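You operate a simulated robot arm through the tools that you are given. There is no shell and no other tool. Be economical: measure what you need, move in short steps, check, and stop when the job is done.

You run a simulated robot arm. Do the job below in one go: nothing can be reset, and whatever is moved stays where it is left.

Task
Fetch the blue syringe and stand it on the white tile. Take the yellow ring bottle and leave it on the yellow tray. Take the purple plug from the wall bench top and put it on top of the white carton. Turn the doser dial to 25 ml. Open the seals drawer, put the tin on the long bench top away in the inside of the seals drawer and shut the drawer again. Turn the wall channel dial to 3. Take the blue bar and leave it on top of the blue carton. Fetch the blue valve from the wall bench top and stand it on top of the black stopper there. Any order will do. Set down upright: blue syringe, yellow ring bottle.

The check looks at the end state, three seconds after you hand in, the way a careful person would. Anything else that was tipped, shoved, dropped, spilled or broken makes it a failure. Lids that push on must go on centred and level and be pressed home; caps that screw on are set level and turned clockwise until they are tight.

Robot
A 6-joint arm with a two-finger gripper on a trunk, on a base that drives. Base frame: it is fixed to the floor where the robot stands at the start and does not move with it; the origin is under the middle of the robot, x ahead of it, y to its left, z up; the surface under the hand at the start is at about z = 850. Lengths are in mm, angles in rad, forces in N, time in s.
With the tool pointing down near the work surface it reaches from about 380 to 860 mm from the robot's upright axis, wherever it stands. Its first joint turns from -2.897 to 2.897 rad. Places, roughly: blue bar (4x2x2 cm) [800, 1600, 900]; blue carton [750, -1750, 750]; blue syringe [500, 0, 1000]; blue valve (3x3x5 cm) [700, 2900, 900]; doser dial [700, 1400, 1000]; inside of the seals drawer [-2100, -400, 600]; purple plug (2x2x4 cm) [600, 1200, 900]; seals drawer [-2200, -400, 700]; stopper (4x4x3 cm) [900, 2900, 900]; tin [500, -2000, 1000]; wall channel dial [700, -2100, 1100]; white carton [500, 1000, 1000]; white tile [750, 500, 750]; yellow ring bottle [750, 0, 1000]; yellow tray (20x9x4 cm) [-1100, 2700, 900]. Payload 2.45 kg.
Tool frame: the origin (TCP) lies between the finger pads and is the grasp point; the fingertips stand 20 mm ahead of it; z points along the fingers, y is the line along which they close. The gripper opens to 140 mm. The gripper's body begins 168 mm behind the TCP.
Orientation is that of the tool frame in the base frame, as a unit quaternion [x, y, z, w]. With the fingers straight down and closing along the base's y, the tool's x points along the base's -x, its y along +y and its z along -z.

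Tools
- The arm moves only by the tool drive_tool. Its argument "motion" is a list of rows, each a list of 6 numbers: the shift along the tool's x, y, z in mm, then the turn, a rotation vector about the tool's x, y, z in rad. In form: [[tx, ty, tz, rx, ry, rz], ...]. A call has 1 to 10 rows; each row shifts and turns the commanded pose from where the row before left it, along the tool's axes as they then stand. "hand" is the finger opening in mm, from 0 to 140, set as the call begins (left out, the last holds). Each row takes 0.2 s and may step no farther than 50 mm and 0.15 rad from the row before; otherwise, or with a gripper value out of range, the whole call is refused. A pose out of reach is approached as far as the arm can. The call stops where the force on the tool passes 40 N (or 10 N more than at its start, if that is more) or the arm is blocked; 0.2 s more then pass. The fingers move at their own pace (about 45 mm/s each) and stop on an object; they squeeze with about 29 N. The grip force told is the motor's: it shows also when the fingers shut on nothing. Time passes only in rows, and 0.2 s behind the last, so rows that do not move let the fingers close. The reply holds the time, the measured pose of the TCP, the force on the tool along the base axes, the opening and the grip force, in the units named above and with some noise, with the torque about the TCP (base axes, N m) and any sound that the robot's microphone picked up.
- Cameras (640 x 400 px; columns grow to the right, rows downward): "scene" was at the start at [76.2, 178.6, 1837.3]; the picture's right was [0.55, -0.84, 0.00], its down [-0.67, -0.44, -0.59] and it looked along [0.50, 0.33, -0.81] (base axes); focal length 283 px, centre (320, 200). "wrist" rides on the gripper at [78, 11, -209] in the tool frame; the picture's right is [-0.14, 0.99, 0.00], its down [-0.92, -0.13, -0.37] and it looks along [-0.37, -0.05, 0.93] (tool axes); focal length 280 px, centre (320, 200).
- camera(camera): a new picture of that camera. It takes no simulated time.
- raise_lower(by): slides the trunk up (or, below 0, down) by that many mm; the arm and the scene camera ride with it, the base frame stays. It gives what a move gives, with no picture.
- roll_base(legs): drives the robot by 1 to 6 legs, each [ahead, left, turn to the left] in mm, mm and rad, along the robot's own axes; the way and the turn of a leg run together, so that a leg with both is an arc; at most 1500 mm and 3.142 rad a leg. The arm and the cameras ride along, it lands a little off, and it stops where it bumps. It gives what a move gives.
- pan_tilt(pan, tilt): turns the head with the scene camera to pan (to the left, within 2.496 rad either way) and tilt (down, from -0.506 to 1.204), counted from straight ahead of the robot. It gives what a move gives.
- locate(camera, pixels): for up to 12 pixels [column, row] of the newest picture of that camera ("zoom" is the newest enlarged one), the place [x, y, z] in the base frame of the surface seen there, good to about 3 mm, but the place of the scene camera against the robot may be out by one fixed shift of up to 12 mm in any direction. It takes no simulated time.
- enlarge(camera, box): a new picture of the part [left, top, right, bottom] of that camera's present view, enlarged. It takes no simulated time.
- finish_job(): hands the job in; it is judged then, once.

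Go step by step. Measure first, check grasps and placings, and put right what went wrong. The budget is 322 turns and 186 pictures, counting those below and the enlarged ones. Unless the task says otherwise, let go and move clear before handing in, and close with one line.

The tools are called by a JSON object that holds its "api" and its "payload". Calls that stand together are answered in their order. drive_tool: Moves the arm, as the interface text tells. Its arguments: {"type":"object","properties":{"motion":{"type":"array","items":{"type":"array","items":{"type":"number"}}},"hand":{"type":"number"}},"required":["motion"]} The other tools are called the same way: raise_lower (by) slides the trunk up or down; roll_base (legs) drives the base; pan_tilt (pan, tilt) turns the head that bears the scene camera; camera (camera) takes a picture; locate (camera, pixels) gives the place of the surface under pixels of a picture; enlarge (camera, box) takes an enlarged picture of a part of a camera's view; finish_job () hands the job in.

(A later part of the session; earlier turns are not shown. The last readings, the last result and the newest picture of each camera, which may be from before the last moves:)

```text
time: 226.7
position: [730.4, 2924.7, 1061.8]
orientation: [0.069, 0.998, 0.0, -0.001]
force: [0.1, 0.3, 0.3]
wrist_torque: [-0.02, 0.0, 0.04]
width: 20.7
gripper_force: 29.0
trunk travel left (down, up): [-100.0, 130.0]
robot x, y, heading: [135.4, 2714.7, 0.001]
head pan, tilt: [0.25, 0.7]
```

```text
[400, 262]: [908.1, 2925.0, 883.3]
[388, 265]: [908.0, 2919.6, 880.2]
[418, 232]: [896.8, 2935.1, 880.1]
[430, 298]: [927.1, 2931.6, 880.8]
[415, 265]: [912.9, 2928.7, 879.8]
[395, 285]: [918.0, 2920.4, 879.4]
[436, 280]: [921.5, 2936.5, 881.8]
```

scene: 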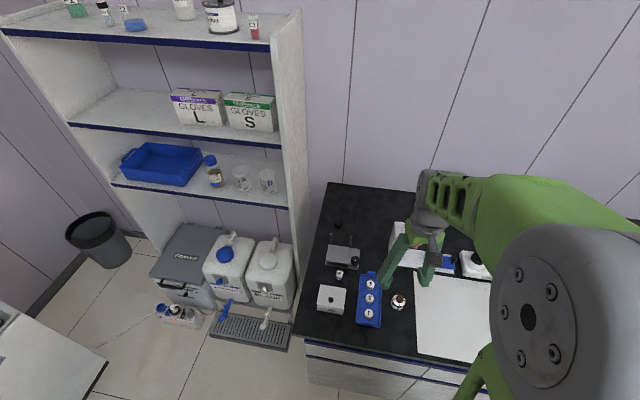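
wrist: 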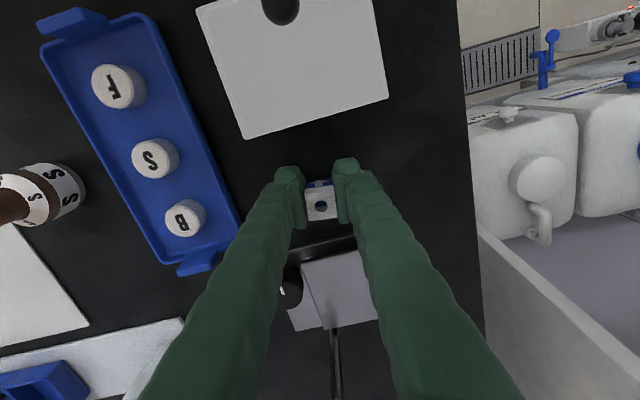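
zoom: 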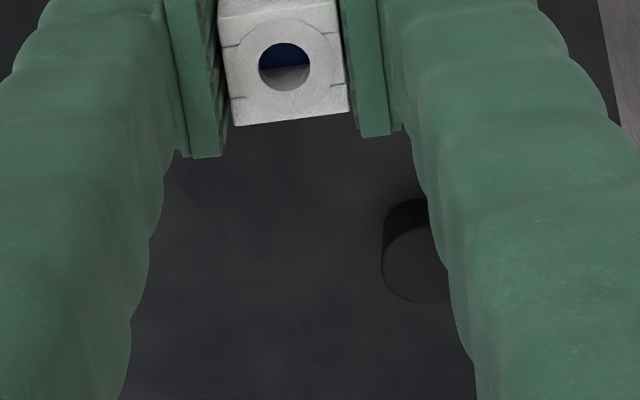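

The stopper top is at z 880.5, centred at (912,2934), about 33 mm across. I'll move over it and lower to just above.

{"api": "drive_tool", "payload": {"motion": [[-44.4, 8.6, 0, 0, 0, 0], [-44.4, 8.6, 0, 0, 0, 0], [-44.4, 8.6, 0, 0, 0, 0], [-44.4, 8.6, 0, 0, 0, 0], [0, 0, 48, 0, 0, 0], [0, 0, 48, 0, 0, 0], [0, 0, 46, 0, 0, 0], [0, 0, 0, 0, 0, 0]]}}

{"api": "drive_tool", "payload": {"motion": [[0, 0, 3, 0, 0, 0], [0, 0, 2, 0, 0, 0], [0, 0, 1, 0, 0, 0], [0, 0, 0, 0, 0, 0]]}}

{"api": "drive_tool", "payload": {"motion": [[0, 0, 1, 0, 0, 0], [0, 0, 0, 0, 0, 0]]}}

```text
time: 228.5
position: [913.4, 2934.8, 920.7]
orientation: [0.069, 0.998, 0.0, 0.001]
force: [0.1, -1.0, -0.8]
wrist_torque: [0.02, 0.01, -0.05]
width: 20.7
gripper_force: 29.2
trunk travel left (down, up): [-100.0, 130.0]
robot x, y, heading: [139.1, 2714.4, -0.0]
head pan, tilt: [0.25, 0.7]
```

```text
time: 229.5
position: [912.1, 2934.3, 914.3]
orientation: [0.069, 0.998, 0.0, -0.001]
force: [0.1, -0.2, -1.3]
wrist_torque: [0.0, -0.02, 0.0]
width: 20.7
gripper_force: 29.0
trunk travel left (down, up): [-100.0, 130.0]
robot x, y, heading: [140.5, 2713.3, -0.005]
head pan, tilt: [0.25, 0.7]
```

```text
time: 230.1
position: [912.4, 2935.1, 913.6]
orientation: [0.069, 0.998, 0.001, -0.001]
force: [0.2, 0.0, -0.7]
wrist_torque: [0.0, 0.0, 0.03]
width: 21.0
gripper_force: 28.5
trunk travel left (down, up): [-100.0, 130.0]
robot x, y, heading: [137.0, 2718.9, 0.002]
head pan, tilt: [0.25, 0.7]
```

{"api": "drive_tool", "payload": {"motion": [[1, 0, 1.5, 0, 0, 0], [0, 0, 1, 0, 0, 0], [0, 0, 0, 0, 0, 0]]}}

{"api": "drive_tool", "payload": {"motion": [[0, 0, 1, 0, 0, 0], [0, 0, 0, 0, 0, 0]]}}

{"api": "drive_tool", "payload": {"motion": [[0, 0, 1, 0, 0, 0], [0, 0, 0, 0, 0, 0]]}}

```text
time: 230.9
position: [911.5, 2935.5, 911.3]
orientation: [0.069, 0.998, 0.001, -0.001]
force: [0.7, 0.1, -1.0]
wrist_torque: [0.02, 0.03, 0.01]
width: 20.6
gripper_force: 28.8
trunk travel left (down, up): [-100.0, 130.0]
robot x, y, heading: [136.1, 2716.4, 0.002]
head pan, tilt: [0.25, 0.7]
```

```text
time: 231.5
position: [910.4, 2934.9, 910.1]
orientation: [0.07, 0.998, 0.0, -0.001]
force: [0.6, -0.1, 0.4]
wrist_torque: [0.02, -0.02, 0.03]
width: 20.6
gripper_force: 29.1
trunk travel left (down, up): [-100.0, 130.0]
robot x, y, heading: [137.5, 2719.6, 0.002]
head pan, tilt: [0.25, 0.7]
```

```text
time: 232.1
position: [910.6, 2934.3, 909.4]
orientation: [0.068, 0.998, 0.0, 0.0]
force: [-0.3, 0.1, 0.5]
wrist_torque: [-0.01, -0.02, 0.02]
width: 20.5
gripper_force: 28.3
trunk travel left (down, up): [-100.0, 130.0]
robot x, y, heading: [138.9, 2717.6, -0.004]
head pan, tilt: [0.25, 0.7]
```

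{"api": "drive_tool", "payload": {"motion": [[0, 0, 1, 0, 0, 0], [0, 0, 0, 0, 0, 0]]}}

{"api": "drive_tool", "payload": {"motion": [[0, 0, 0.7, 0, 0, 0], [0, 0, 0, 0, 0, 0]]}}

```text
time: 232.7
position: [910.7, 2934.7, 908.9]
orientation: [0.069, 0.998, 0.0, 0.0]
force: [-0.1, 0.5, 4.3]
wrist_torque: [0.01, 0.01, -0.03]
width: 20.5
gripper_force: 29.2
trunk travel left (down, up): [-100.0, 130.0]
robot x, y, heading: [138.2, 2714.4, 0.001]
head pan, tilt: [0.25, 0.7]
```

```text
time: 233.3
position: [910.8, 2935.1, 907.3]
orientation: [0.069, 0.998, 0.0, 0.0]
force: [0.2, 0.3, 10.3]
wrist_torque: [0.02, -0.08, -0.03]
width: 20.7
gripper_force: 28.8
trunk travel left (down, up): [-100.0, 130.0]
robot x, y, heading: [135.3, 2718.2, 0.001]
head pan, tilt: [0.25, 0.7]
```

Contact at 908. I'll ease off, open, rise and check.

{"api": "drive_tool", "payload": {"motion": [[0, 0, -0.9, 0, 0, 0], [0, 0, 0, 0, 0, 0]]}}

{"api": "drive_tool", "payload": {"hand": 50, "motion": [[0, 0, 0, 0, 0, 0], [0, 0, 0, 0, 0, 0], [0, 0, -15, 0, 0, 0], [0, 0, -45, 0, 0, 0], [0, 0, -45, 0, 0, 0], [0, 0, -45, 0, 0, 0], [45, 0, 0, 0, 0, 0], [45, 0, 0, 0, 0, 0]]}}

{"api": "enlarge", "payload": {"camera": "wrist", "box": [260, 150, 420, 290]}}

```text
time: 233.9
position: [910.2, 2934.1, 909.1]
orientation: [0.069, 0.998, 0.0, 0.0]
force: [1.8, -1.1, 6.3]
wrist_torque: [-0.02, -0.05, 0.02]
width: 20.8
gripper_force: 28.6
trunk travel left (down, up): [-100.0, 130.0]
robot x, y, heading: [136.3, 2712.3, 0.0]
head pan, tilt: [0.25, 0.7]
```

```text
time: 235.7
position: [821.0, 2949.4, 1056.6]
orientation: [0.068, 0.998, 0.0, 0.0]
force: [0.0, -0.8, 0.6]
wrist_torque: [-0.03, -0.01, 0.03]
width: 49.9
gripper_force: 0.2
trunk travel left (down, up): [-100.0, 130.0]
robot x, y, heading: [137.6, 2718.7, 0.002]
head pan, tilt: [0.25, 0.7]
```

```text
2.86 times, centred on (340, 220) of wrist
```

zoom: 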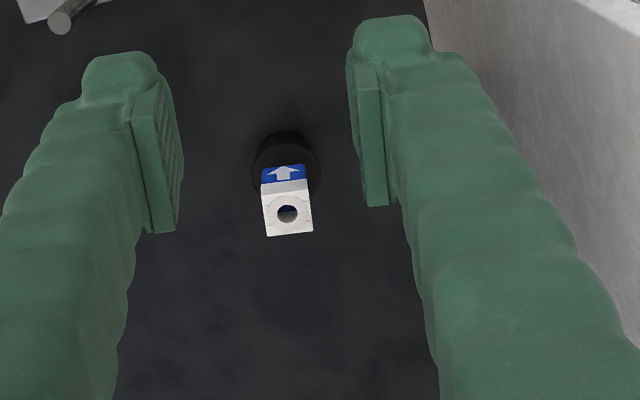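

The valve stands squarely on the stopper. I'll retract, back off and drive to y≈1400 for the dial, the plug and the bar.

{"api": "drive_tool", "payload": {"motion": [[0, 0, -50, 0, 0, 0], [0, 0, -50, 0, 0, 0], [45, -15, 0, 0, 0, 0], [45, -15, 0, 0, 0, 0], [45, -15, 0, 0, 0, 0], [45, -15, 0, 0, 0, 0], [45, -15, 0, 0, 0, 0]]}}

{"api": "roll_base", "payload": {"legs": [[-200, 0, 0], [0, -1300, 0]]}}

{"api": "pan_tilt", "payload": {"pan": 0.3, "tilt": 0.75}}

{"api": "camera", "payload": {"camera": "scene"}}

```text
time: 237.3
position: [587.3, 2902.7, 1158.4]
orientation: [0.069, 0.998, 0.0, 0.0]
force: [-0.6, -0.2, 0.3]
wrist_torque: [0.04, -0.09, 0.02]
width: 50.0
gripper_force: 0.0
trunk travel left (down, up): [-100.0, 130.0]
robot x, y, heading: [137.1, 2715.6, -0.001]
head pan, tilt: [0.25, 0.7]
```

```text
time: 250.2
position: [387.0, 1586.1, 1157.0]
orientation: [0.073, 0.997, 0.0, -0.001]
force: [-0.1, 0.1, 0.8]
wrist_torque: [0.01, 0.01, 0.01]
width: 50.0
gripper_force: 0.0
trunk travel left (down, up): [-100.0, 130.0]
robot x, y, heading: [-64.7, 1403.7, -0.009]
head pan, tilt: [0.25, 0.7]
```

```text
time: 250.9
position: [387.8, 1586.5, 1156.8]
orientation: [0.072, 0.997, 0.0, -0.001]
force: [-1.1, -0.5, 0.7]
wrist_torque: [-0.01, -0.01, -0.01]
width: 50.0
gripper_force: 0.1
trunk travel left (down, up): [-100.0, 130.0]
robot x, y, heading: [-67.7, 1402.4, -0.002]
head pan, tilt: [0.3, 0.75]
```

```text
65 pictures are left
```

scene: 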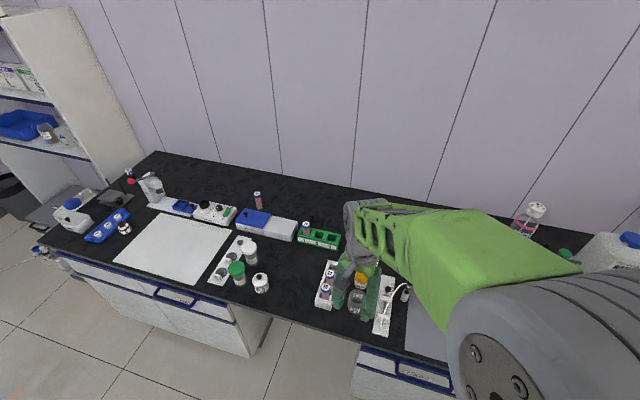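

The arm hides the middle. I'll swing the hand to the right, in front of the bench edge, and look again.

{"api": "drive_tool", "payload": {"motion": [[0, -49, 0, 0, 0, 0], [0, -49, 0, 0, 0, 0], [0, -49, 0, 0, 0, 0], [0, -49, 0, 0, 0, 0], [0, -49, 0, 0, 0, 0], [0, -49, 0, 0, 0, 0], [0, -49, 0, 0, 0, 0], [0, -49, 0, 0, 0, 0], [0, -49, 0, 0, 0, 0], [0, -49, 0, 0, 0, 0]]}}

{"api": "camera", "payload": {"camera": "scene"}}

```text
time: 253.1
position: [317.4, 1099.8, 1155.5]
orientation: [0.072, 0.997, 0.0, -0.001]
force: [0.3, -0.2, -0.2]
wrist_torque: [0.05, 0.0, 0.0]
width: 50.0
gripper_force: 0.0
trunk travel left (down, up): [-100.0, 130.0]
robot x, y, heading: [-66.7, 1405.0, -0.003]
head pan, tilt: [0.3, 0.75]
```

```text
64 pictures are left
```

scene: 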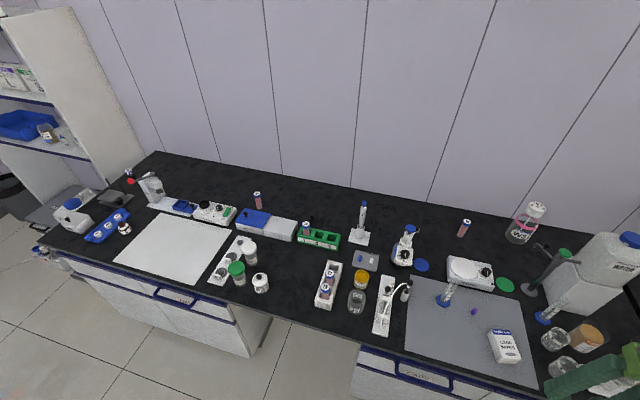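

Now the plug (473,311), the white carton (505,345) and the doser (405,240) are visible. I'll enlarge.

{"api": "enlarge", "payload": {"camera": "scene", "box": [330, 190, 480, 290]}}

{"api": "locate", "payload": {"camera": "zoom", "pixels": [[320, 170], [295, 290], [160, 290], [145, 280], [175, 270], [330, 240], [290, 210], [385, 320], [140, 80], [345, 200]]}}

{"api": "enlarge", "payload": {"camera": "scene", "box": [420, 250, 560, 370]}}

{"api": "locate", "payload": {"camera": "zoom", "pixels": [[242, 207], [240, 198], [375, 280], [400, 325], [340, 285], [420, 275], [360, 330], [420, 345], [110, 155], [590, 260]]}}

```text
4.00 times, centred on (405, 240) of scene
```

zoom: 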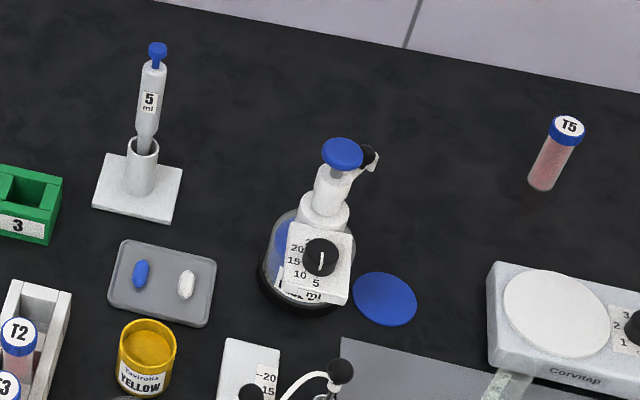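

```text
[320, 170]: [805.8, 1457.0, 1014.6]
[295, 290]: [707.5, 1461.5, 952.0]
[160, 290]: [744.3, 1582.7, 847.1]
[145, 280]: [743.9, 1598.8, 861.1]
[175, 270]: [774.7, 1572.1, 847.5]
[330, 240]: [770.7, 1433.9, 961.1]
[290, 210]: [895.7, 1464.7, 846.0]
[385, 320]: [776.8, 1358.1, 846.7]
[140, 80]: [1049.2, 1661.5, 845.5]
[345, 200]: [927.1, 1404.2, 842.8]
```

```text
3.33 times, centred on (490, 310) of scene
```

zoom: 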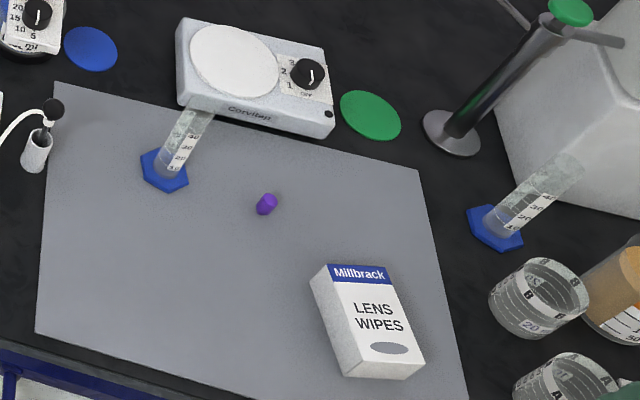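

```text
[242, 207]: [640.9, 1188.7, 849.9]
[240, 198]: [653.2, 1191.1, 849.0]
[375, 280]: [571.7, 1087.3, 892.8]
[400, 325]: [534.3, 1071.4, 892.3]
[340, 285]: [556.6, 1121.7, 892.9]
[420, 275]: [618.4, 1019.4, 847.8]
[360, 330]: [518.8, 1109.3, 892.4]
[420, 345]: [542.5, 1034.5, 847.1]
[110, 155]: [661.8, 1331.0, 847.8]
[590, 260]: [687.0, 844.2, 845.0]
```

The lens wipes box (top z≈892) is the white carton, the purple plug is at zoom (266,203), and the blue bar is the capsule on the grey pad. I'll look closely at the doser dial and the plug.

{"api": "enlarge", "payload": {"camera": "scene", "box": [390, 220, 430, 270]}}

{"api": "locate", "payload": {"camera": "zoom", "pixels": [[330, 195], [335, 225], [290, 225], [395, 205], [240, 140], [400, 150], [240, 260], [380, 290], [320, 180]]}}

{"api": "locate", "payload": {"camera": "scene", "pixels": [[473, 309], [475, 312], [471, 313], [364, 257], [362, 260]]}}

```text
8.00 times, centred on (410, 245) of scene
```

zoom: 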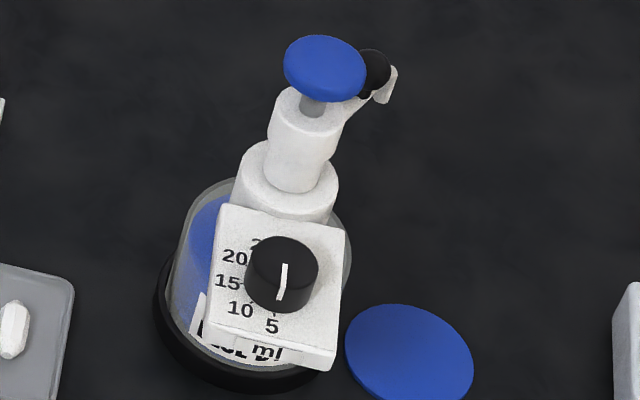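

```text
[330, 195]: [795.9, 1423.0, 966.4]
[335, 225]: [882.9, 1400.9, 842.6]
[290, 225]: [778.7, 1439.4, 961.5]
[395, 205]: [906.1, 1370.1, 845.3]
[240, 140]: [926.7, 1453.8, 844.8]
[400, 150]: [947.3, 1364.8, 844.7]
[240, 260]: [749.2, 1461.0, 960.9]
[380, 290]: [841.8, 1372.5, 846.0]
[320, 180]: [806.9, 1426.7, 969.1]
```

```text
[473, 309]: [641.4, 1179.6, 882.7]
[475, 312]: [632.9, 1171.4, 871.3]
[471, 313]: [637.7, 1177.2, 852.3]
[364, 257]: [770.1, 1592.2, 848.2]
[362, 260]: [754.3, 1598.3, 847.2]
```

The dial plate is horizontal at z≈961 and the pointer is now at 5. I'll locate the numerals and the knob.

{"api": "locate", "payload": {"camera": "zoom", "pixels": [[272, 326], [240, 309], [227, 283], [235, 257], [257, 241], [282, 255], [283, 275], [268, 250], [300, 260], [275, 313], [225, 210], [340, 235]]}}

```text
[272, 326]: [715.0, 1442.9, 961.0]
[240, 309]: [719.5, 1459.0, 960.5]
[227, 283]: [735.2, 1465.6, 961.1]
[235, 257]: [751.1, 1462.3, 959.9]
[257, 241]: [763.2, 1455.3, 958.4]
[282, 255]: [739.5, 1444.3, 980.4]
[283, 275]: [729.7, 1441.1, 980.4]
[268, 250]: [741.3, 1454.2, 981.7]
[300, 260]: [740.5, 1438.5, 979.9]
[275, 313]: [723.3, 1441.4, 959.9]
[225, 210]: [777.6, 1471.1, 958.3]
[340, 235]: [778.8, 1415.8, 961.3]
```

The numerals are spaced 40° around the knob at about (738.5,1442): 5 faces the robot and 25 is 160° clockwise (seen from above). I'll drive closer and measure the pump column height to check hand clearance.

{"api": "locate", "payload": {"camera": "zoom", "pixels": [[325, 60], [330, 85], [372, 70], [388, 85], [300, 140], [290, 180], [250, 190], [328, 200]]}}

{"api": "roll_base", "payload": {"legs": [[120, 0, 0]]}}

```text
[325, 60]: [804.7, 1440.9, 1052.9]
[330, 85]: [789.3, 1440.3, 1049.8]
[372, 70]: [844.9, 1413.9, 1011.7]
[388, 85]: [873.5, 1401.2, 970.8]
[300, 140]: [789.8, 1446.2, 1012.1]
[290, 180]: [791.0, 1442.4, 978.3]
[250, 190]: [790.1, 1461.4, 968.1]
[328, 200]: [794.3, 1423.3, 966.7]
```

```text
time: 254.3
position: [437.5, 1100.4, 1155.3]
orientation: [0.073, 0.997, 0.001, -0.001]
force: [-0.2, -0.7, -0.7]
wrist_torque: [0.0, 0.05, 0.0]
width: 50.0
gripper_force: 0.1
trunk travel left (down, up): [-100.0, 130.0]
robot x, y, heading: [51.5, 1403.5, -0.008]
head pan, tilt: [0.3, 0.75]
```

The pump cap reaches z 1053 with its front at x≈787, so the fingers clear it. I'll move over the dial and measure with the wrist camera.

{"api": "drive_tool", "payload": {"motion": [[-23.3, 41.8, 0, 0, 0, 0], [-23.3, 41.8, 0, 0, 0, 0], [-23.3, 41.8, 0, 0, 0, 0], [-23.3, 41.8, 0, 0, 0, 0], [-23.3, 41.8, 0, 0, 0, 0], [-23.3, 41.8, 0, 0, 0, 0], [-23.3, 41.8, 0, 0, 0, 0], [-23.3, 41.8, 0, 0, 0, 0], [-23.3, 41.8, 0, 0, 0, 0]]}}

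{"api": "enlarge", "payload": {"camera": "wrist", "box": [250, 90, 410, 210]}}

```text
time: 256.3
position: [700.4, 1445.0, 1156.7]
orientation: [0.072, 0.997, 0.0, -0.001]
force: [-0.5, -0.3, -0.7]
wrist_torque: [0.0, 0.02, 0.01]
width: 49.8
gripper_force: 0.1
trunk travel left (down, up): [-100.0, 130.0]
robot x, y, heading: [53.1, 1402.7, -0.008]
head pan, tilt: [0.3, 0.75]
```

```text
3.33 times, centred on (330, 150) of wrist
```

zoom: 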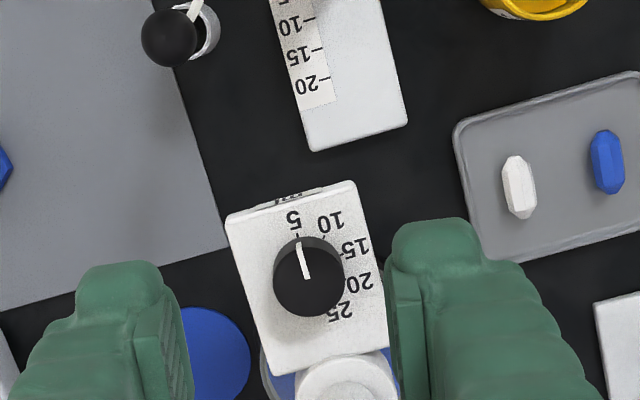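

{"api": "locate", "payload": {"camera": "zoom", "pixels": [[309, 275], [275, 278], [343, 270], [310, 313], [303, 260], [308, 277], [293, 220], [330, 222], [355, 250], [358, 281], [340, 312], [606, 160]]}}

```text
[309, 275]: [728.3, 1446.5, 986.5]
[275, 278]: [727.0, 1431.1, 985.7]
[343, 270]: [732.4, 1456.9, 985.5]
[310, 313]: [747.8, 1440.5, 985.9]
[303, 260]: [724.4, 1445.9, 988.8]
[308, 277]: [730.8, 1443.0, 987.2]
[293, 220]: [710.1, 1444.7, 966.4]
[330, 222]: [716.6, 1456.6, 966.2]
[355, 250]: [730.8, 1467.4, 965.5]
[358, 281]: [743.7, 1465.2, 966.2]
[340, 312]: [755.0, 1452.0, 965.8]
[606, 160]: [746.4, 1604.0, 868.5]
```

The knob centre is about (733.5,1444) with its top at 986 and the plate at 966; 25 is 160° clockwise from 5. I'll yaw the hand to the start angle.

{"api": "drive_tool", "payload": {"hand": 46, "motion": [[0, 0, 0, 0, 0, -0.1403], [0, 0, 0, 0, 0, -0.1403], [0, 0, 0, 0, 0, -0.1403], [0, 0, 0, 0, 0, -0.1403], [0, 0, 0, 0, 0, -0.1403], [0, 0, 0, 0, 0, -0.1403], [0, 0, 0, 0, 0, -0.1403], [0, 0, 0, 0, 0, -0.1403], [0, 0, 0, 0, 0, -0.1403], [0, 0, 0, 0, 0, -0.1403]]}}

{"api": "drive_tool", "payload": {"motion": [[0, 0, 0, 0, 0, -0.1403], [-4.8, -32.7, 0, 0, 0, 0], [0, 0, 45, 0, 0, 0], [0, 0, 45, 0, 0, 0], [0, 0, 0, 0, 0, 0]]}}

{"api": "camera", "payload": {"camera": "wrist"}}

```text
time: 258.5
position: [698.2, 1443.2, 1156.4]
orientation: [-0.589, 0.808, 0.001, 0.0]
force: [-0.3, 0.4, -0.2]
wrist_torque: [-0.01, 0.02, 0.0]
width: 46.0
gripper_force: 0.2
trunk travel left (down, up): [-100.0, 130.0]
robot x, y, heading: [54.1, 1402.3, -0.005]
head pan, tilt: [0.3, 0.75]
```

```text
time: 259.7
position: [730.5, 1441.5, 1065.6]
orientation: [-0.644, 0.765, 0.0, 0.0]
force: [-1.2, -0.3, 0.1]
wrist_torque: [-0.01, 0.0, 0.02]
width: 45.9
gripper_force: 0.1
trunk travel left (down, up): [-100.0, 130.0]
robot x, y, heading: [51.0, 1400.7, -0.009]
head pan, tilt: [0.3, 0.75]
```

```text
59 pictures are left
```

wrist: 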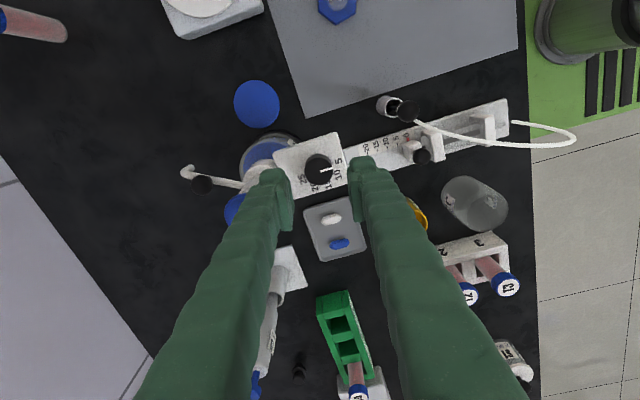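

The hand is aligned. I'll descend to z 988 and close on the knob.

{"api": "drive_tool", "payload": {"motion": [[-2.2, -2.2, 30, 0, 0, 0], [0, 0, 30, 0, 0, 0], [0, 0, 17, 0, 0, 0], [0, 0, 0, 0, 0, 0]]}}

{"api": "drive_tool", "payload": {"hand": 15, "motion": [[0, 0, 0, 0, 0, 0], [0, 0, 0, 0, 0, 0], [0, 0, 0, 0, 0, 0]]}}

```text
time: 260.7
position: [733.7, 1443.8, 990.2]
orientation: [-0.644, 0.765, 0.0, 0.001]
force: [-0.2, 0.4, -1.0]
wrist_torque: [0.02, -0.01, 0.0]
width: 46.0
gripper_force: 0.1
trunk travel left (down, up): [-100.0, 130.0]
robot x, y, heading: [55.6, 1401.6, -0.006]
head pan, tilt: [0.3, 0.75]
```

```text
time: 261.5
position: [733.9, 1445.4, 988.6]
orientation: [-0.644, 0.765, 0.0, -0.001]
force: [0.9, -0.6, -1.4]
wrist_torque: [0.0, -0.02, -0.01]
width: 29.2
gripper_force: 41.0
trunk travel left (down, up): [-100.0, 130.0]
robot x, y, heading: [53.1, 1398.6, -0.003]
head pan, tilt: [0.3, 0.75]
```

Gripped at 29.2 mm with no side force. I'll turn clockwise, first 1.4 rad.

{"api": "drive_tool", "payload": {"motion": [[0, 0, 0, 0, 0, 0.14], [0, 0, 0, 0, 0, 0.14], [0, 0, 0, 0, 0, 0.14], [0, 0, 0, 0, 0, 0.14], [0, 0, 0, 0, 0, 0.14], [0, 0, 0, 0, 0, 0.14], [0, 0, 0, 0, 0, 0.14], [0, 0, 0, 0, 0, 0.14], [0, 0, 0, 0, 0, 0.14], [0, 0, 0, 0, 0, 0.14]]}}

{"api": "drive_tool", "payload": {"motion": [[0, 0, 0, 0, 0, 0.14], [0, 0, 0, 0, 0, 0.14], [0, 0, 0, 0, 0, 0.14], [0, 0, 0, 0, 0, 0.14], [0, 0, 0, 0, 0, 0.14], [0, 0, 0, 0, 0, 0.14], [0, 0, 0, 0, 0, 0.14], [0, 0, 0, 0, 0, 0.14], [0, 0, 0, 0, 0, 0.14], [0, 0, 0, 0, 0, 0.13]]}}

```text
time: 263.7
position: [732.8, 1444.4, 988.9]
orientation: [0.002, 1.0, 0.0, -0.001]
force: [0.8, 2.8, -1.3]
wrist_torque: [0.03, 0.35, 0.01]
width: 29.3
gripper_force: 44.6
trunk travel left (down, up): [-100.0, 130.0]
robot x, y, heading: [53.2, 1405.1, -0.004]
head pan, tilt: [0.3, 0.75]
```

```text
time: 265.9
position: [734.2, 1445.8, 989.6]
orientation: [0.641, 0.768, 0.0, 0.001]
force: [-1.0, 10.3, 2.7]
wrist_torque: [0.26, -0.02, 0.0]
width: 28.8
gripper_force: 45.2
trunk travel left (down, up): [-100.0, 130.0]
robot x, y, heading: [51.2, 1400.8, -0.004]
head pan, tilt: [0.3, 0.75]
```

The turn is done. I'll open, rise and check the pointer.

{"api": "drive_tool", "payload": {"hand": 46, "motion": [[0, 0, 0, 0, 0, 0], [0, 0, 0, 0, 0, 0], [0, 0, -30, 0, 0, 0], [0, 0, -45, 0, 0, 0], [0, 0, -45, 0, 0, 0], [0, 0, -45, 0, 0, 0], [45, 0, 0, 0, 0, 0]]}}

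{"api": "camera", "payload": {"camera": "wrist"}}

```text
time: 267.5
position: [726.0, 1491.1, 1155.2]
orientation: [0.64, 0.769, -0.001, -0.001]
force: [0.7, 0.3, -0.5]
wrist_torque: [-0.04, -0.01, 0.04]
width: 46.0
gripper_force: 0.0
trunk travel left (down, up): [-100.0, 130.0]
robot x, y, heading: [52.0, 1403.7, -0.006]
head pan, tilt: [0.3, 0.75]
```

```text
58 pictures are left
```

wrist: 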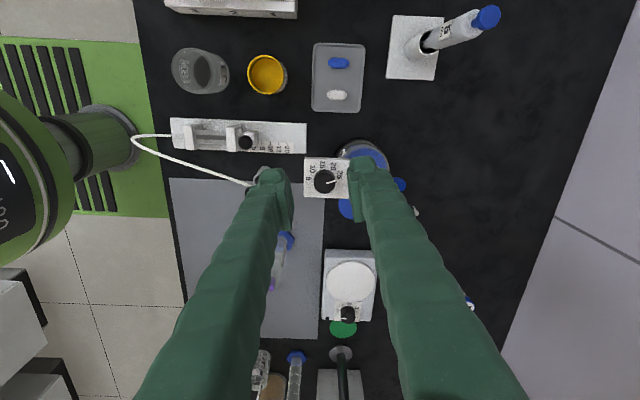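

{"api": "enlarge", "payload": {"camera": "wrist", "box": [295, 145, 365, 205]}}

```text
6.67 times, centred on (330, 175) of wrist
```

zoom: 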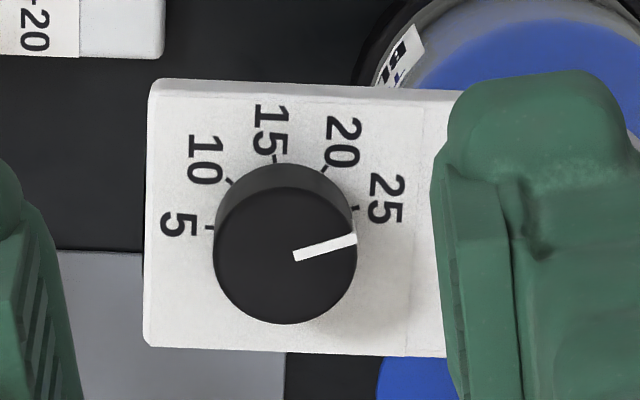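

The pointer is on 25 (within about 2°). Next is the purple plug: I'll move over it and square the hand.

{"api": "drive_tool", "payload": {"motion": [[-39.8, -20.4, 0, 0, 0, 0], [-39.8, -20.4, 0, 0, 0, 0], [-39.8, -20.4, 0, 0, 0, 0], [-39.8, -20.4, 0, 0, 0, 0], [-39.8, -20.4, 0, 0, 0, 0], [-39.8, -20.4, 0, 0, 0, 0], [-39.8, -20.4, 0, 0, 0, 0]]}}

{"api": "drive_tool", "payload": {"motion": [[0, 0, 0, 0, 0, -0.1388], [0, 0, 0, 0, 0, -0.1388], [0, 0, 0, 0, 0, -0.1388], [0, 0, 0, 0, 0, -0.1388], [0, 0, 0, 0, 0, -0.1388], [0, 0, 0, 0, 0, -0.1388], [0, 0, 0, 0, 0, -0.1388], [0, 0, 0, 0, 0, -0.1388], [0, 0, 0, 0, 0, -0.1388], [0, 0, 0, 0, 0, -0.1388]]}}

{"api": "camera", "payload": {"camera": "wrist"}}

```text
time: 269.1
position: [633.5, 1188.2, 1154.6]
orientation: [0.64, 0.768, -0.001, 0.0]
force: [0.6, 0.0, -0.2]
wrist_torque: [0.05, -0.01, 0.02]
width: 46.1
gripper_force: 0.1
trunk travel left (down, up): [-100.0, 130.0]
robot x, y, heading: [54.0, 1402.9, -0.0]
head pan, tilt: [0.3, 0.75]
```

```text
time: 271.3
position: [634.3, 1189.4, 1153.4]
orientation: [0.0, 1.0, 0.0, -0.001]
force: [0.4, 0.3, -0.2]
wrist_torque: [0.03, 0.03, 0.0]
width: 46.1
gripper_force: 0.0
trunk travel left (down, up): [-100.0, 130.0]
robot x, y, heading: [53.6, 1398.9, -0.006]
head pan, tilt: [0.3, 0.75]
```

```text
56 pictures are left
```

wrist: 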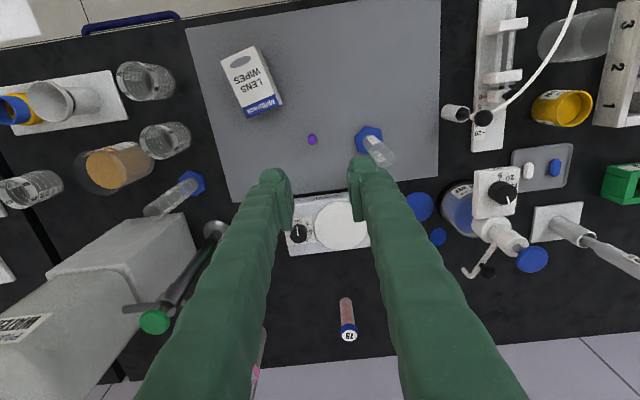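

{"api": "enlarge", "payload": {"camera": "wrist", "box": [210, 40, 410, 180]}}

{"api": "locate", "payload": {"camera": "zoom", "pixels": [[326, 318], [320, 310], [335, 322], [326, 330], [40, 60], [155, 20], [215, 185], [120, 230], [130, 120], [560, 340], [500, 300], [235, 210]]}}

```text
2.86 times, centred on (310, 110) of wrist
```

zoom: 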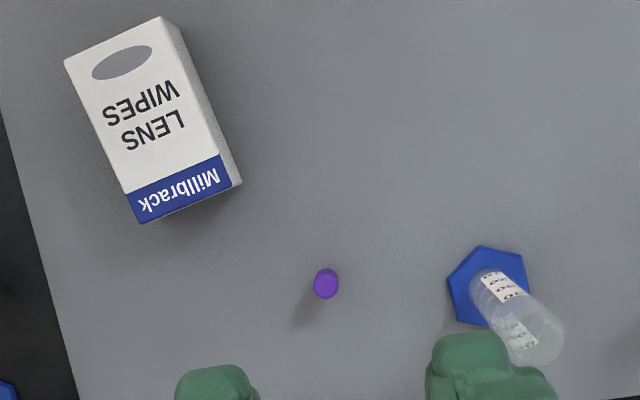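

```text
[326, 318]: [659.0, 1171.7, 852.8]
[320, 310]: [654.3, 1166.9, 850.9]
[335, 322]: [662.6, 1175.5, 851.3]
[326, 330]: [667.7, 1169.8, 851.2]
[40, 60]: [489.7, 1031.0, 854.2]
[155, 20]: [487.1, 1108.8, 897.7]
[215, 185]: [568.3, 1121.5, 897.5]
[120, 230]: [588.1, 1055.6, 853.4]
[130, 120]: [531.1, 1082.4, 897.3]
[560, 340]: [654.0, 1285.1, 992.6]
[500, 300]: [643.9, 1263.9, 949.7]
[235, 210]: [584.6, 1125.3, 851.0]
```

{"api": "locate", "payload": {"camera": "zoom", "pixels": [[326, 284], [318, 284], [334, 284], [326, 275], [326, 294], [70, 64], [158, 22], [226, 183], [142, 220], [148, 120]]}}

```text
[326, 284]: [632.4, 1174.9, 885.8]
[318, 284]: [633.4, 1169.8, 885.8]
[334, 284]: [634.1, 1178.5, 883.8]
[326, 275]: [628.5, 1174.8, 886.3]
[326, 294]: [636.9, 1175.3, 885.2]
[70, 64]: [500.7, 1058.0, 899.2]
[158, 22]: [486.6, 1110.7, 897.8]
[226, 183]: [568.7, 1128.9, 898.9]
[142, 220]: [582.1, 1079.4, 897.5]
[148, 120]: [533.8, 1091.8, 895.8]
```

The plug is at (632.5,1174.5) with its top at 886; the carton top is centred at (534,1094), z 897.5. I'll pick up the plug.

{"api": "drive_tool", "payload": {"motion": [[1.8, -14.7, 40, 0, 0, 0], [0, 0, 50, 0, 0, 0], [0, 0, 50, 0, 0, 0], [0, 0, 50, 0, 0, 0], [0, 0, 50, 0, 0, 0], [0, 0, 39, 0, 0, 0], [0, 0, 0, 0, 0, 0]]}}

{"api": "drive_tool", "payload": {"hand": 5, "motion": [[0, 0, 0, 0, 0, 0], [0, 0, 0, 0, 0, 0], [0, 0, 0, 0, 0, 0], [0, 0, 0, 0, 0, 0]]}}

{"api": "enlarge", "payload": {"camera": "wrist", "box": [240, 100, 400, 240]}}

```text
time: 272.9
position: [633.6, 1173.8, 876.4]
orientation: [0.001, 1.0, 0.0, 0.0]
force: [-0.3, 0.1, -0.4]
wrist_torque: [-0.02, 0.01, 0.01]
width: 46.1
gripper_force: 0.0
trunk travel left (down, up): [-100.0, 130.0]
robot x, y, heading: [54.7, 1400.8, 0.004]
head pan, tilt: [0.3, 0.75]
```

```text
time: 273.9
position: [633.3, 1174.8, 875.4]
orientation: [0.0, 1.0, 0.0, -0.002]
force: [0.2, -0.3, 0.5]
wrist_torque: [-0.02, -0.02, -0.02]
width: 10.9
gripper_force: 29.0
trunk travel left (down, up): [-100.0, 130.0]
robot x, y, heading: [52.6, 1401.0, -0.009]
head pan, tilt: [0.3, 0.75]
```

```text
2.86 times, centred on (320, 170) of wrist
```

zoom: 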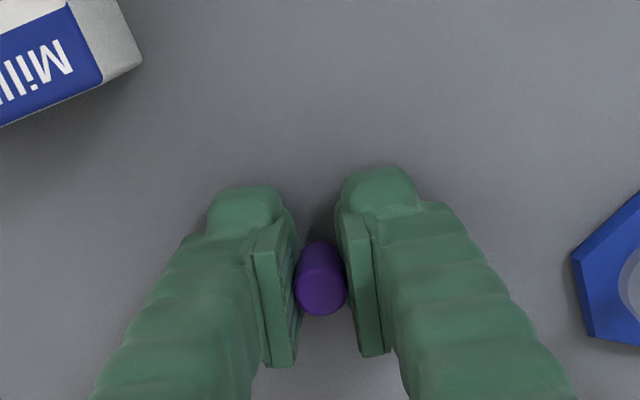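

Gripped. I'll lift, carry it over the carton centre and lower.

{"api": "drive_tool", "payload": {"motion": [[0, 0, -50, 0, 0, 0], [0, 0, -50, 0, 0, 0], [33, -27, 0, 0, 0, 0], [33, -27, 0, 0, 0, 0], [33, -27, 0, 0, 0, 0], [0, 0, 40, 0, 0, 0], [0, 0, 6, 0, 0, 0], [0, 0, 0, 0, 0, 0]]}}

{"api": "drive_tool", "payload": {"motion": [[0, 0, 1.5, 0, 0, 0], [0, 0, 1.5, 0, 0, 0], [0, 0, 1, 0, 0, 0], [0, 0, 0, 0, 0, 0]]}}

{"api": "drive_tool", "payload": {"motion": [[0, 0, 1, 0, 0, 0], [0, 0, 0, 0, 0, 0]]}}

{"api": "drive_tool", "payload": {"motion": [[0, 0, 1, 0, 0, 0], [0, 0, 0, 0, 0, 0]]}}

```text
time: 275.7
position: [534.4, 1092.6, 928.2]
orientation: [0.002, 1.0, -0.001, 0.0]
force: [-0.2, -0.2, 0.8]
wrist_torque: [0.01, -0.04, -0.01]
width: 10.8
gripper_force: 29.4
trunk travel left (down, up): [-100.0, 130.0]
robot x, y, heading: [51.0, 1401.1, -0.005]
head pan, tilt: [0.3, 0.75]
```

```text
time: 276.7
position: [534.7, 1092.7, 924.6]
orientation: [0.001, 1.0, 0.0, -0.001]
force: [-0.7, -0.4, 0.1]
wrist_torque: [0.0, -0.01, 0.01]
width: 10.6
gripper_force: 28.9
trunk travel left (down, up): [-100.0, 130.0]
robot x, y, heading: [52.9, 1404.2, -0.003]
head pan, tilt: [0.3, 0.75]
```

```text
time: 277.3
position: [534.9, 1093.6, 923.0]
orientation: [0.001, 1.0, 0.0, -0.001]
force: [-0.3, 0.1, 0.3]
wrist_torque: [0.01, 0.03, 0.02]
width: 10.6
gripper_force: 29.5
trunk travel left (down, up): [-100.0, 130.0]
robot x, y, heading: [51.2, 1401.9, -0.006]
head pan, tilt: [0.3, 0.75]
```

```text
time: 277.9
position: [533.9, 1093.4, 922.5]
orientation: [0.001, 1.0, 0.0, -0.001]
force: [0.0, 0.7, 0.1]
wrist_torque: [0.02, -0.02, 0.03]
width: 10.5
gripper_force: 29.3
trunk travel left (down, up): [-100.0, 130.0]
robot x, y, heading: [53.5, 1403.7, -0.005]
head pan, tilt: [0.3, 0.75]
```

{"api": "drive_tool", "payload": {"motion": [[0, 0, 1, 0, 0, 0], [0, 0, 0, 0, 0, 0]]}}

{"api": "drive_tool", "payload": {"motion": [[0, 0, 1, 0, 0, 0], [0, 0, 0, 0, 0, 0]]}}

{"api": "drive_tool", "payload": {"motion": [[0, 0, 1, 0, 0, 0], [0, 0, 0, 0, 0, 0]]}}

```text
time: 278.5
position: [534.4, 1093.6, 922.8]
orientation: [0.001, 1.0, 0.0, -0.001]
force: [-0.3, -1.0, 0.4]
wrist_torque: [-0.02, -0.02, -0.02]
width: 10.7
gripper_force: 29.0
trunk travel left (down, up): [-100.0, 130.0]
robot x, y, heading: [54.4, 1404.1, -0.007]
head pan, tilt: [0.3, 0.75]
```

```text
time: 279.1
position: [533.8, 1093.5, 923.2]
orientation: [0.001, 1.0, 0.0, 0.0]
force: [0.2, -0.2, -0.3]
wrist_torque: [-0.03, -0.03, -0.01]
width: 10.9
gripper_force: 28.5
trunk travel left (down, up): [-100.0, 130.0]
robot x, y, heading: [54.2, 1401.0, -0.004]
head pan, tilt: [0.3, 0.75]
```

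```text
time: 279.7
position: [533.3, 1094.4, 921.3]
orientation: [0.001, 1.0, 0.0, -0.001]
force: [-0.3, -0.5, -0.6]
wrist_torque: [-0.01, 0.01, -0.06]
width: 10.9
gripper_force: 29.0
trunk travel left (down, up): [-100.0, 130.0]
robot x, y, heading: [52.4, 1402.6, -0.009]
head pan, tilt: [0.3, 0.75]
```

The height isn't tracking as expected though the force is nil, so I'll take a look.

{"api": "enlarge", "payload": {"camera": "wrist", "box": [240, 100, 400, 240]}}

{"api": "enlarge", "payload": {"camera": "scene", "box": [460, 280, 560, 380]}}

```text
2.86 times, centred on (320, 170) of wrist
```

zoom: 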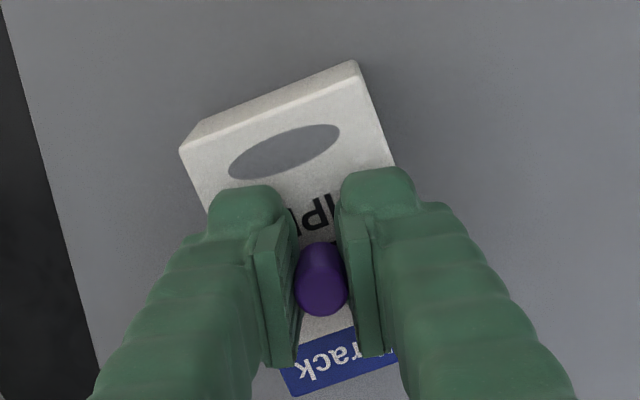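

```text
4.00 times, centred on (510, 330) of scene
```

zoom: 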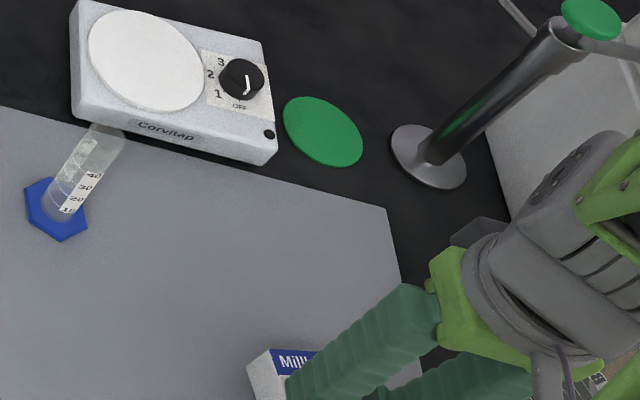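

{"api": "drive_tool", "payload": {"motion": [[0, 0, 1, 0, 0, 0], [0, 0, 1, 0, 0, 0], [0, 0, 0, 0, 0, 0]]}}

{"api": "drive_tool", "payload": {"motion": [[0, 0, 1, 0, 0, 0], [0, 0, 1, 0, 0, 0], [0, 0, 0, 0, 0, 0]]}}

```text
time: 280.5
position: [534.8, 1092.4, 919.6]
orientation: [0.002, 1.0, -0.001, 0.0]
force: [-0.5, 0.7, 16.1]
wrist_torque: [0.03, -0.08, -0.02]
width: 10.7
gripper_force: 29.2
trunk travel left (down, up): [-100.0, 130.0]
robot x, y, heading: [52.0, 1406.5, -0.007]
head pan, tilt: [0.3, 0.75]
```

```text
time: 281.3
position: [534.4, 1093.3, 917.4]
orientation: [0.0, 1.0, -0.001, 0.001]
force: [1.8, -0.8, 30.4]
wrist_torque: [0.01, -0.04, -0.01]
width: 10.4
gripper_force: 28.9
trunk travel left (down, up): [-100.0, 130.0]
robot x, y, heading: [51.9, 1400.7, -0.007]
head pan, tilt: [0.3, 0.75]
```

Contact. I'll relieve it and release.

{"api": "drive_tool", "payload": {"motion": [[0, 0, -2, 0, 0, 0], [0, 0, -1.2, 0, 0, 0], [0, 0, 0, 0, 0, 0]]}}

{"api": "drive_tool", "payload": {"hand": 40, "motion": [[0, 0, 0, 0, 0, 0], [0, 0, 0, 0, 0, 0], [0, 0, -15, 0, 0, 0], [0, 0, -45, 0, 0, 0], [0, 0, -45, 0, 0, 0], [0, 0, -45, 0, 0, 0], [0, 0, -45, 0, 0, 0], [0, 0, -45, 0, 0, 0]]}}

{"api": "camera", "payload": {"camera": "wrist"}}

```text
time: 282.1
position: [532.5, 1094.2, 918.8]
orientation: [0.0, 1.0, 0.001, -0.002]
force: [0.3, -0.5, 0.0]
wrist_torque: [0.0, 0.0, 0.0]
width: 10.6
gripper_force: 29.1
trunk travel left (down, up): [-100.0, 130.0]
robot x, y, heading: [52.0, 1403.1, -0.003]
head pan, tilt: [0.3, 0.75]
```

```text
time: 283.9
position: [533.8, 1094.9, 1159.3]
orientation: [0.001, 1.0, 0.0, 0.0]
force: [-0.3, -0.2, 0.0]
wrist_torque: [0.0, -0.01, -0.03]
width: 40.0
gripper_force: 0.0
trunk travel left (down, up): [-100.0, 130.0]
robot x, y, heading: [55.9, 1402.5, -0.006]
head pan, tilt: [0.3, 0.75]
```

```text
51 pictures are left
```

wrist: 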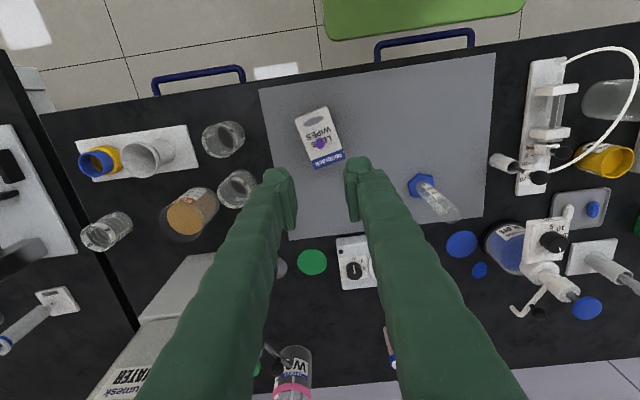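

The plug stands on the white carton. Now the blue bar near (746,1604): I'll move over it.

{"api": "drive_tool", "payload": {"motion": [[-19, 45.5, 0, 0, 0, 0], [-19, 45.5, 0, 0, 0, 0], [-19, 45.5, 0, 0, 0, 0], [-19, 45.5, 0, 0, 0, 0], [-19, 45.5, 0, 0, 0, 0], [-19, 45.5, 0, 0, 0, 0], [-19, 45.5, 0, 0, 0, 0], [-19, 45.5, 0, 0, 0, 0], [-19, 45.5, 0, 0, 0, 0], [-19, 45.5, 0, 0, 0, 0]]}}

{"api": "drive_tool", "payload": {"motion": [[-10, 45, 0, 0, 0, 0], [0, 0, 45, 0, 0, 0], [0, 0, 45, 0, 0, 0]]}}

{"api": "enlarge", "payload": {"camera": "wrist", "box": [240, 80, 400, 200]}}

```text
time: 286.1
position: [727.1, 1549.3, 1158.4]
orientation: [0.003, 1.0, -0.002, -0.001]
force: [-0.2, 0.8, 0.2]
wrist_torque: [-0.06, 0.06, 0.02]
width: 40.0
gripper_force: 0.0
trunk travel left (down, up): [-100.0, 130.0]
robot x, y, heading: [53.3, 1403.0, -0.001]
head pan, tilt: [0.3, 0.75]
```

```text
time: 286.9
position: [736.8, 1592.8, 1068.9]
orientation: [0.0, 1.0, -0.001, -0.001]
force: [0.4, -0.1, 0.8]
wrist_torque: [0.03, -0.01, 0.03]
width: 39.9
gripper_force: 0.2
trunk travel left (down, up): [-100.0, 130.0]
robot x, y, heading: [58.1, 1400.4, -0.007]
head pan, tilt: [0.3, 0.75]
```

```text
3.33 times, centred on (320, 140) of wrist
```

zoom: 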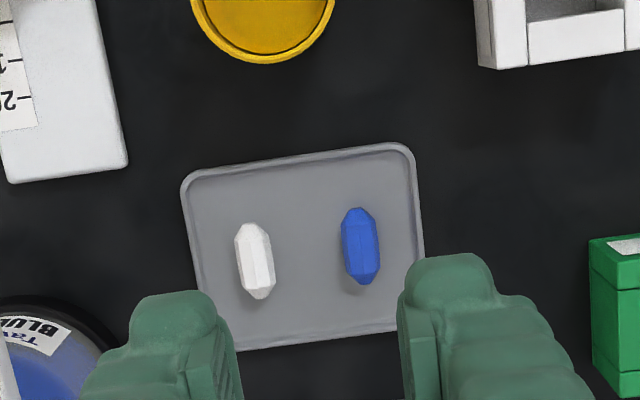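

{"api": "locate", "payload": {"camera": "zoom", "pixels": [[358, 212], [362, 278], [360, 245], [345, 245], [377, 245], [300, 245], [405, 150], [255, 260]]}}

```text
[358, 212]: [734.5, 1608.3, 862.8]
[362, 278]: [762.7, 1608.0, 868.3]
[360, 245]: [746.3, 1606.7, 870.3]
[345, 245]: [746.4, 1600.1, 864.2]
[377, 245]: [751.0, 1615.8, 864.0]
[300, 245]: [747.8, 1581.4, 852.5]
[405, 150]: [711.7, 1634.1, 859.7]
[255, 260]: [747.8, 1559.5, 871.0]
```

The bar is centred at (748.5,1607.5), lies along x, and its top is at 870. I'll go in with a narrow opening to stay clear of the pad rim.

{"api": "drive_tool", "payload": {"hand": 25, "motion": [[-11.7, 12.7, 0, 0, 0, 0], [0, 0, 48, 0, 0, 0], [0, 0, 48, 0, 0, 0], [0, 0, 48, 0, 0, 0], [0, 0, 30, 0, 0, 0], [0, 0, 0, 0, 0, 0]]}}

{"api": "enlarge", "payload": {"camera": "wrist", "box": [240, 110, 400, 230]}}

```text
time: 288.3
position: [748.0, 1605.6, 895.6]
orientation: [0.001, 1.0, 0.001, 0.001]
force: [-0.6, 0.2, -0.1]
wrist_torque: [0.0, -0.05, -0.02]
width: 25.1
gripper_force: 0.0
trunk travel left (down, up): [-100.0, 130.0]
robot x, y, heading: [53.2, 1401.8, -0.007]
head pan, tilt: [0.3, 0.75]
```

```text
3.33 times, centred on (320, 170) of wrist
```

zoom: 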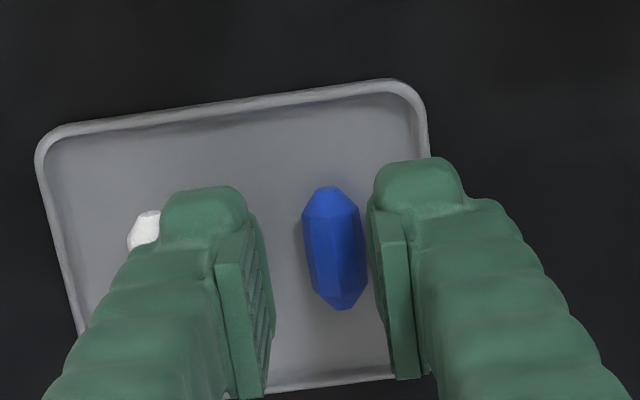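

{"api": "locate", "payload": {"camera": "zoom", "pixels": [[420, 130], [428, 150], [335, 250], [312, 240], [360, 240], [330, 190], [343, 308], [410, 110]]}}

```text
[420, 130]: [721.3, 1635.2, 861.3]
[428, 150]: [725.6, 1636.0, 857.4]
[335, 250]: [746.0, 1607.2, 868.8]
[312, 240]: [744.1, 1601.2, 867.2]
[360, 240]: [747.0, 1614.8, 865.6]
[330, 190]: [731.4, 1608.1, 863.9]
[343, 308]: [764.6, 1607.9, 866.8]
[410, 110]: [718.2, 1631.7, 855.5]
```

The rim sits at y≈1636 or beyond and the bar is centred at 1607.8. I'll nudge 1.5 mm and go down to grip.

{"api": "drive_tool", "payload": {"motion": [[0, 1.5, 10, 0, 0, 0], [0, 0, 9.5, 0, 0, 0], [0, 0, 0, 0, 0, 0]]}}

{"api": "drive_tool", "payload": {"hand": 5, "motion": [[0, 0, 0, 0, 0, 0], [0, 0, 0, 0, 0, 0], [0, 0, 0, 0, 0, 0]]}}

{"api": "drive_tool", "payload": {"motion": [[0, 0, -20, 0, 0, 0], [0, 0, -40, 0, 0, 0], [0, 0, -50, 0, 0, 0], [0, 0, -50, 0, 0, 0], [0, 0, -50, 0, 0, 0], [0, 0, -50, 0, 0, 0], [0, 0, -20, 0, 0, 0]]}}

{"api": "camera", "payload": {"camera": "wrist"}}

```text
time: 289.1
position: [746.5, 1606.6, 878.7]
orientation: [0.001, 1.0, 0.001, 0.001]
force: [-5.2, -1.4, 24.1]
wrist_torque: [0.65, 0.15, 0.16]
width: 24.9
gripper_force: 0.0
trunk travel left (down, up): [-100.0, 130.0]
robot x, y, heading: [52.3, 1400.6, -0.006]
head pan, tilt: [0.3, 0.75]
```

```text
time: 289.9
position: [746.5, 1606.8, 875.5]
orientation: [0.002, 1.0, 0.0, -0.001]
force: [0.3, 0.0, 0.7]
wrist_torque: [0.05, -0.05, -0.04]
width: 13.3
gripper_force: 28.8
trunk travel left (down, up): [-100.0, 130.0]
robot x, y, heading: [52.9, 1402.3, -0.006]
head pan, tilt: [0.3, 0.75]
```

```text
time: 291.5
position: [747.6, 1605.5, 1156.5]
orientation: [0.002, 1.0, -0.001, -0.001]
force: [-0.1, 0.4, 0.7]
wrist_torque: [0.01, 0.0, -0.03]
width: 13.3
gripper_force: 28.9
trunk travel left (down, up): [-100.0, 130.0]
robot x, y, heading: [55.5, 1400.3, -0.007]
head pan, tilt: [0.3, 0.75]
```

```text
48 pictures are left
```

wrist: 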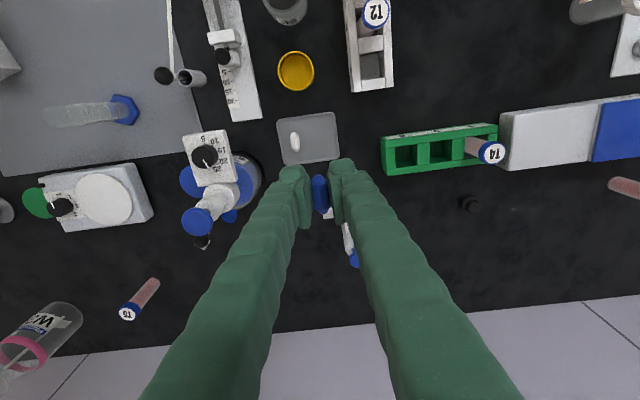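

Bar held (13.3 mm). I'll retract, back into the aisle and look right for the drive to the far end.

{"api": "drive_tool", "payload": {"motion": [[49, -20, 0, 0, 0, 0], [49, -8, 0, 0, 0, 0], [49, -8, 0, 0, 0, 0], [49, -8, 0, 0, 0, 0], [49, -8, 0, 0, 0, 0]]}}

{"api": "roll_base", "payload": {"legs": [[-400, 0, 0]]}}

{"api": "pan_tilt", "payload": {"pan": -1.75, "tilt": 0.45}}

{"api": "camera", "payload": {"camera": "scene"}}

```text
refused: row 1 steps farther than a row can; nothing moved
```

```text
time: 294.0
position: [350.5, 1606.2, 1155.1]
orientation: [0.003, 1.0, 0.0, 0.0]
force: [0.7, 0.0, -0.1]
wrist_torque: [-0.01, -0.04, 0.02]
width: 13.5
gripper_force: 29.0
trunk travel left (down, up): [-100.0, 130.0]
robot x, y, heading: [-342.1, 1404.1, -0.008]
head pan, tilt: [0.3, 0.75]
```

```text
time: 296.0
position: [350.8, 1607.1, 1155.7]
orientation: [0.003, 1.0, 0.001, -0.001]
force: [0.4, -0.3, -1.1]
wrist_torque: [-0.01, -0.03, -0.03]
width: 13.2
gripper_force: 29.0
trunk travel left (down, up): [-100.0, 130.0]
robot x, y, heading: [-341.7, 1404.9, -0.009]
head pan, tilt: [-1.751, 0.45]
```

```text
47 pictures are left
```

scene: 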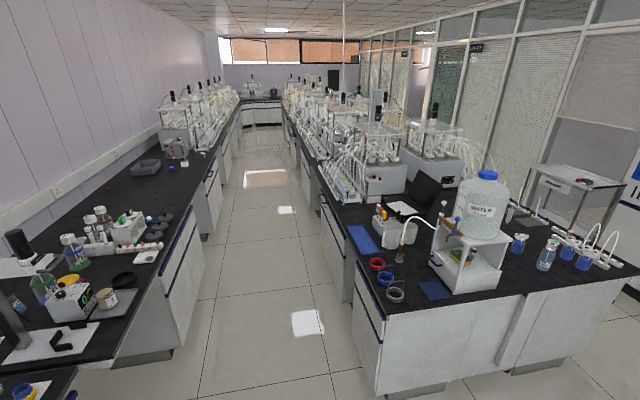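

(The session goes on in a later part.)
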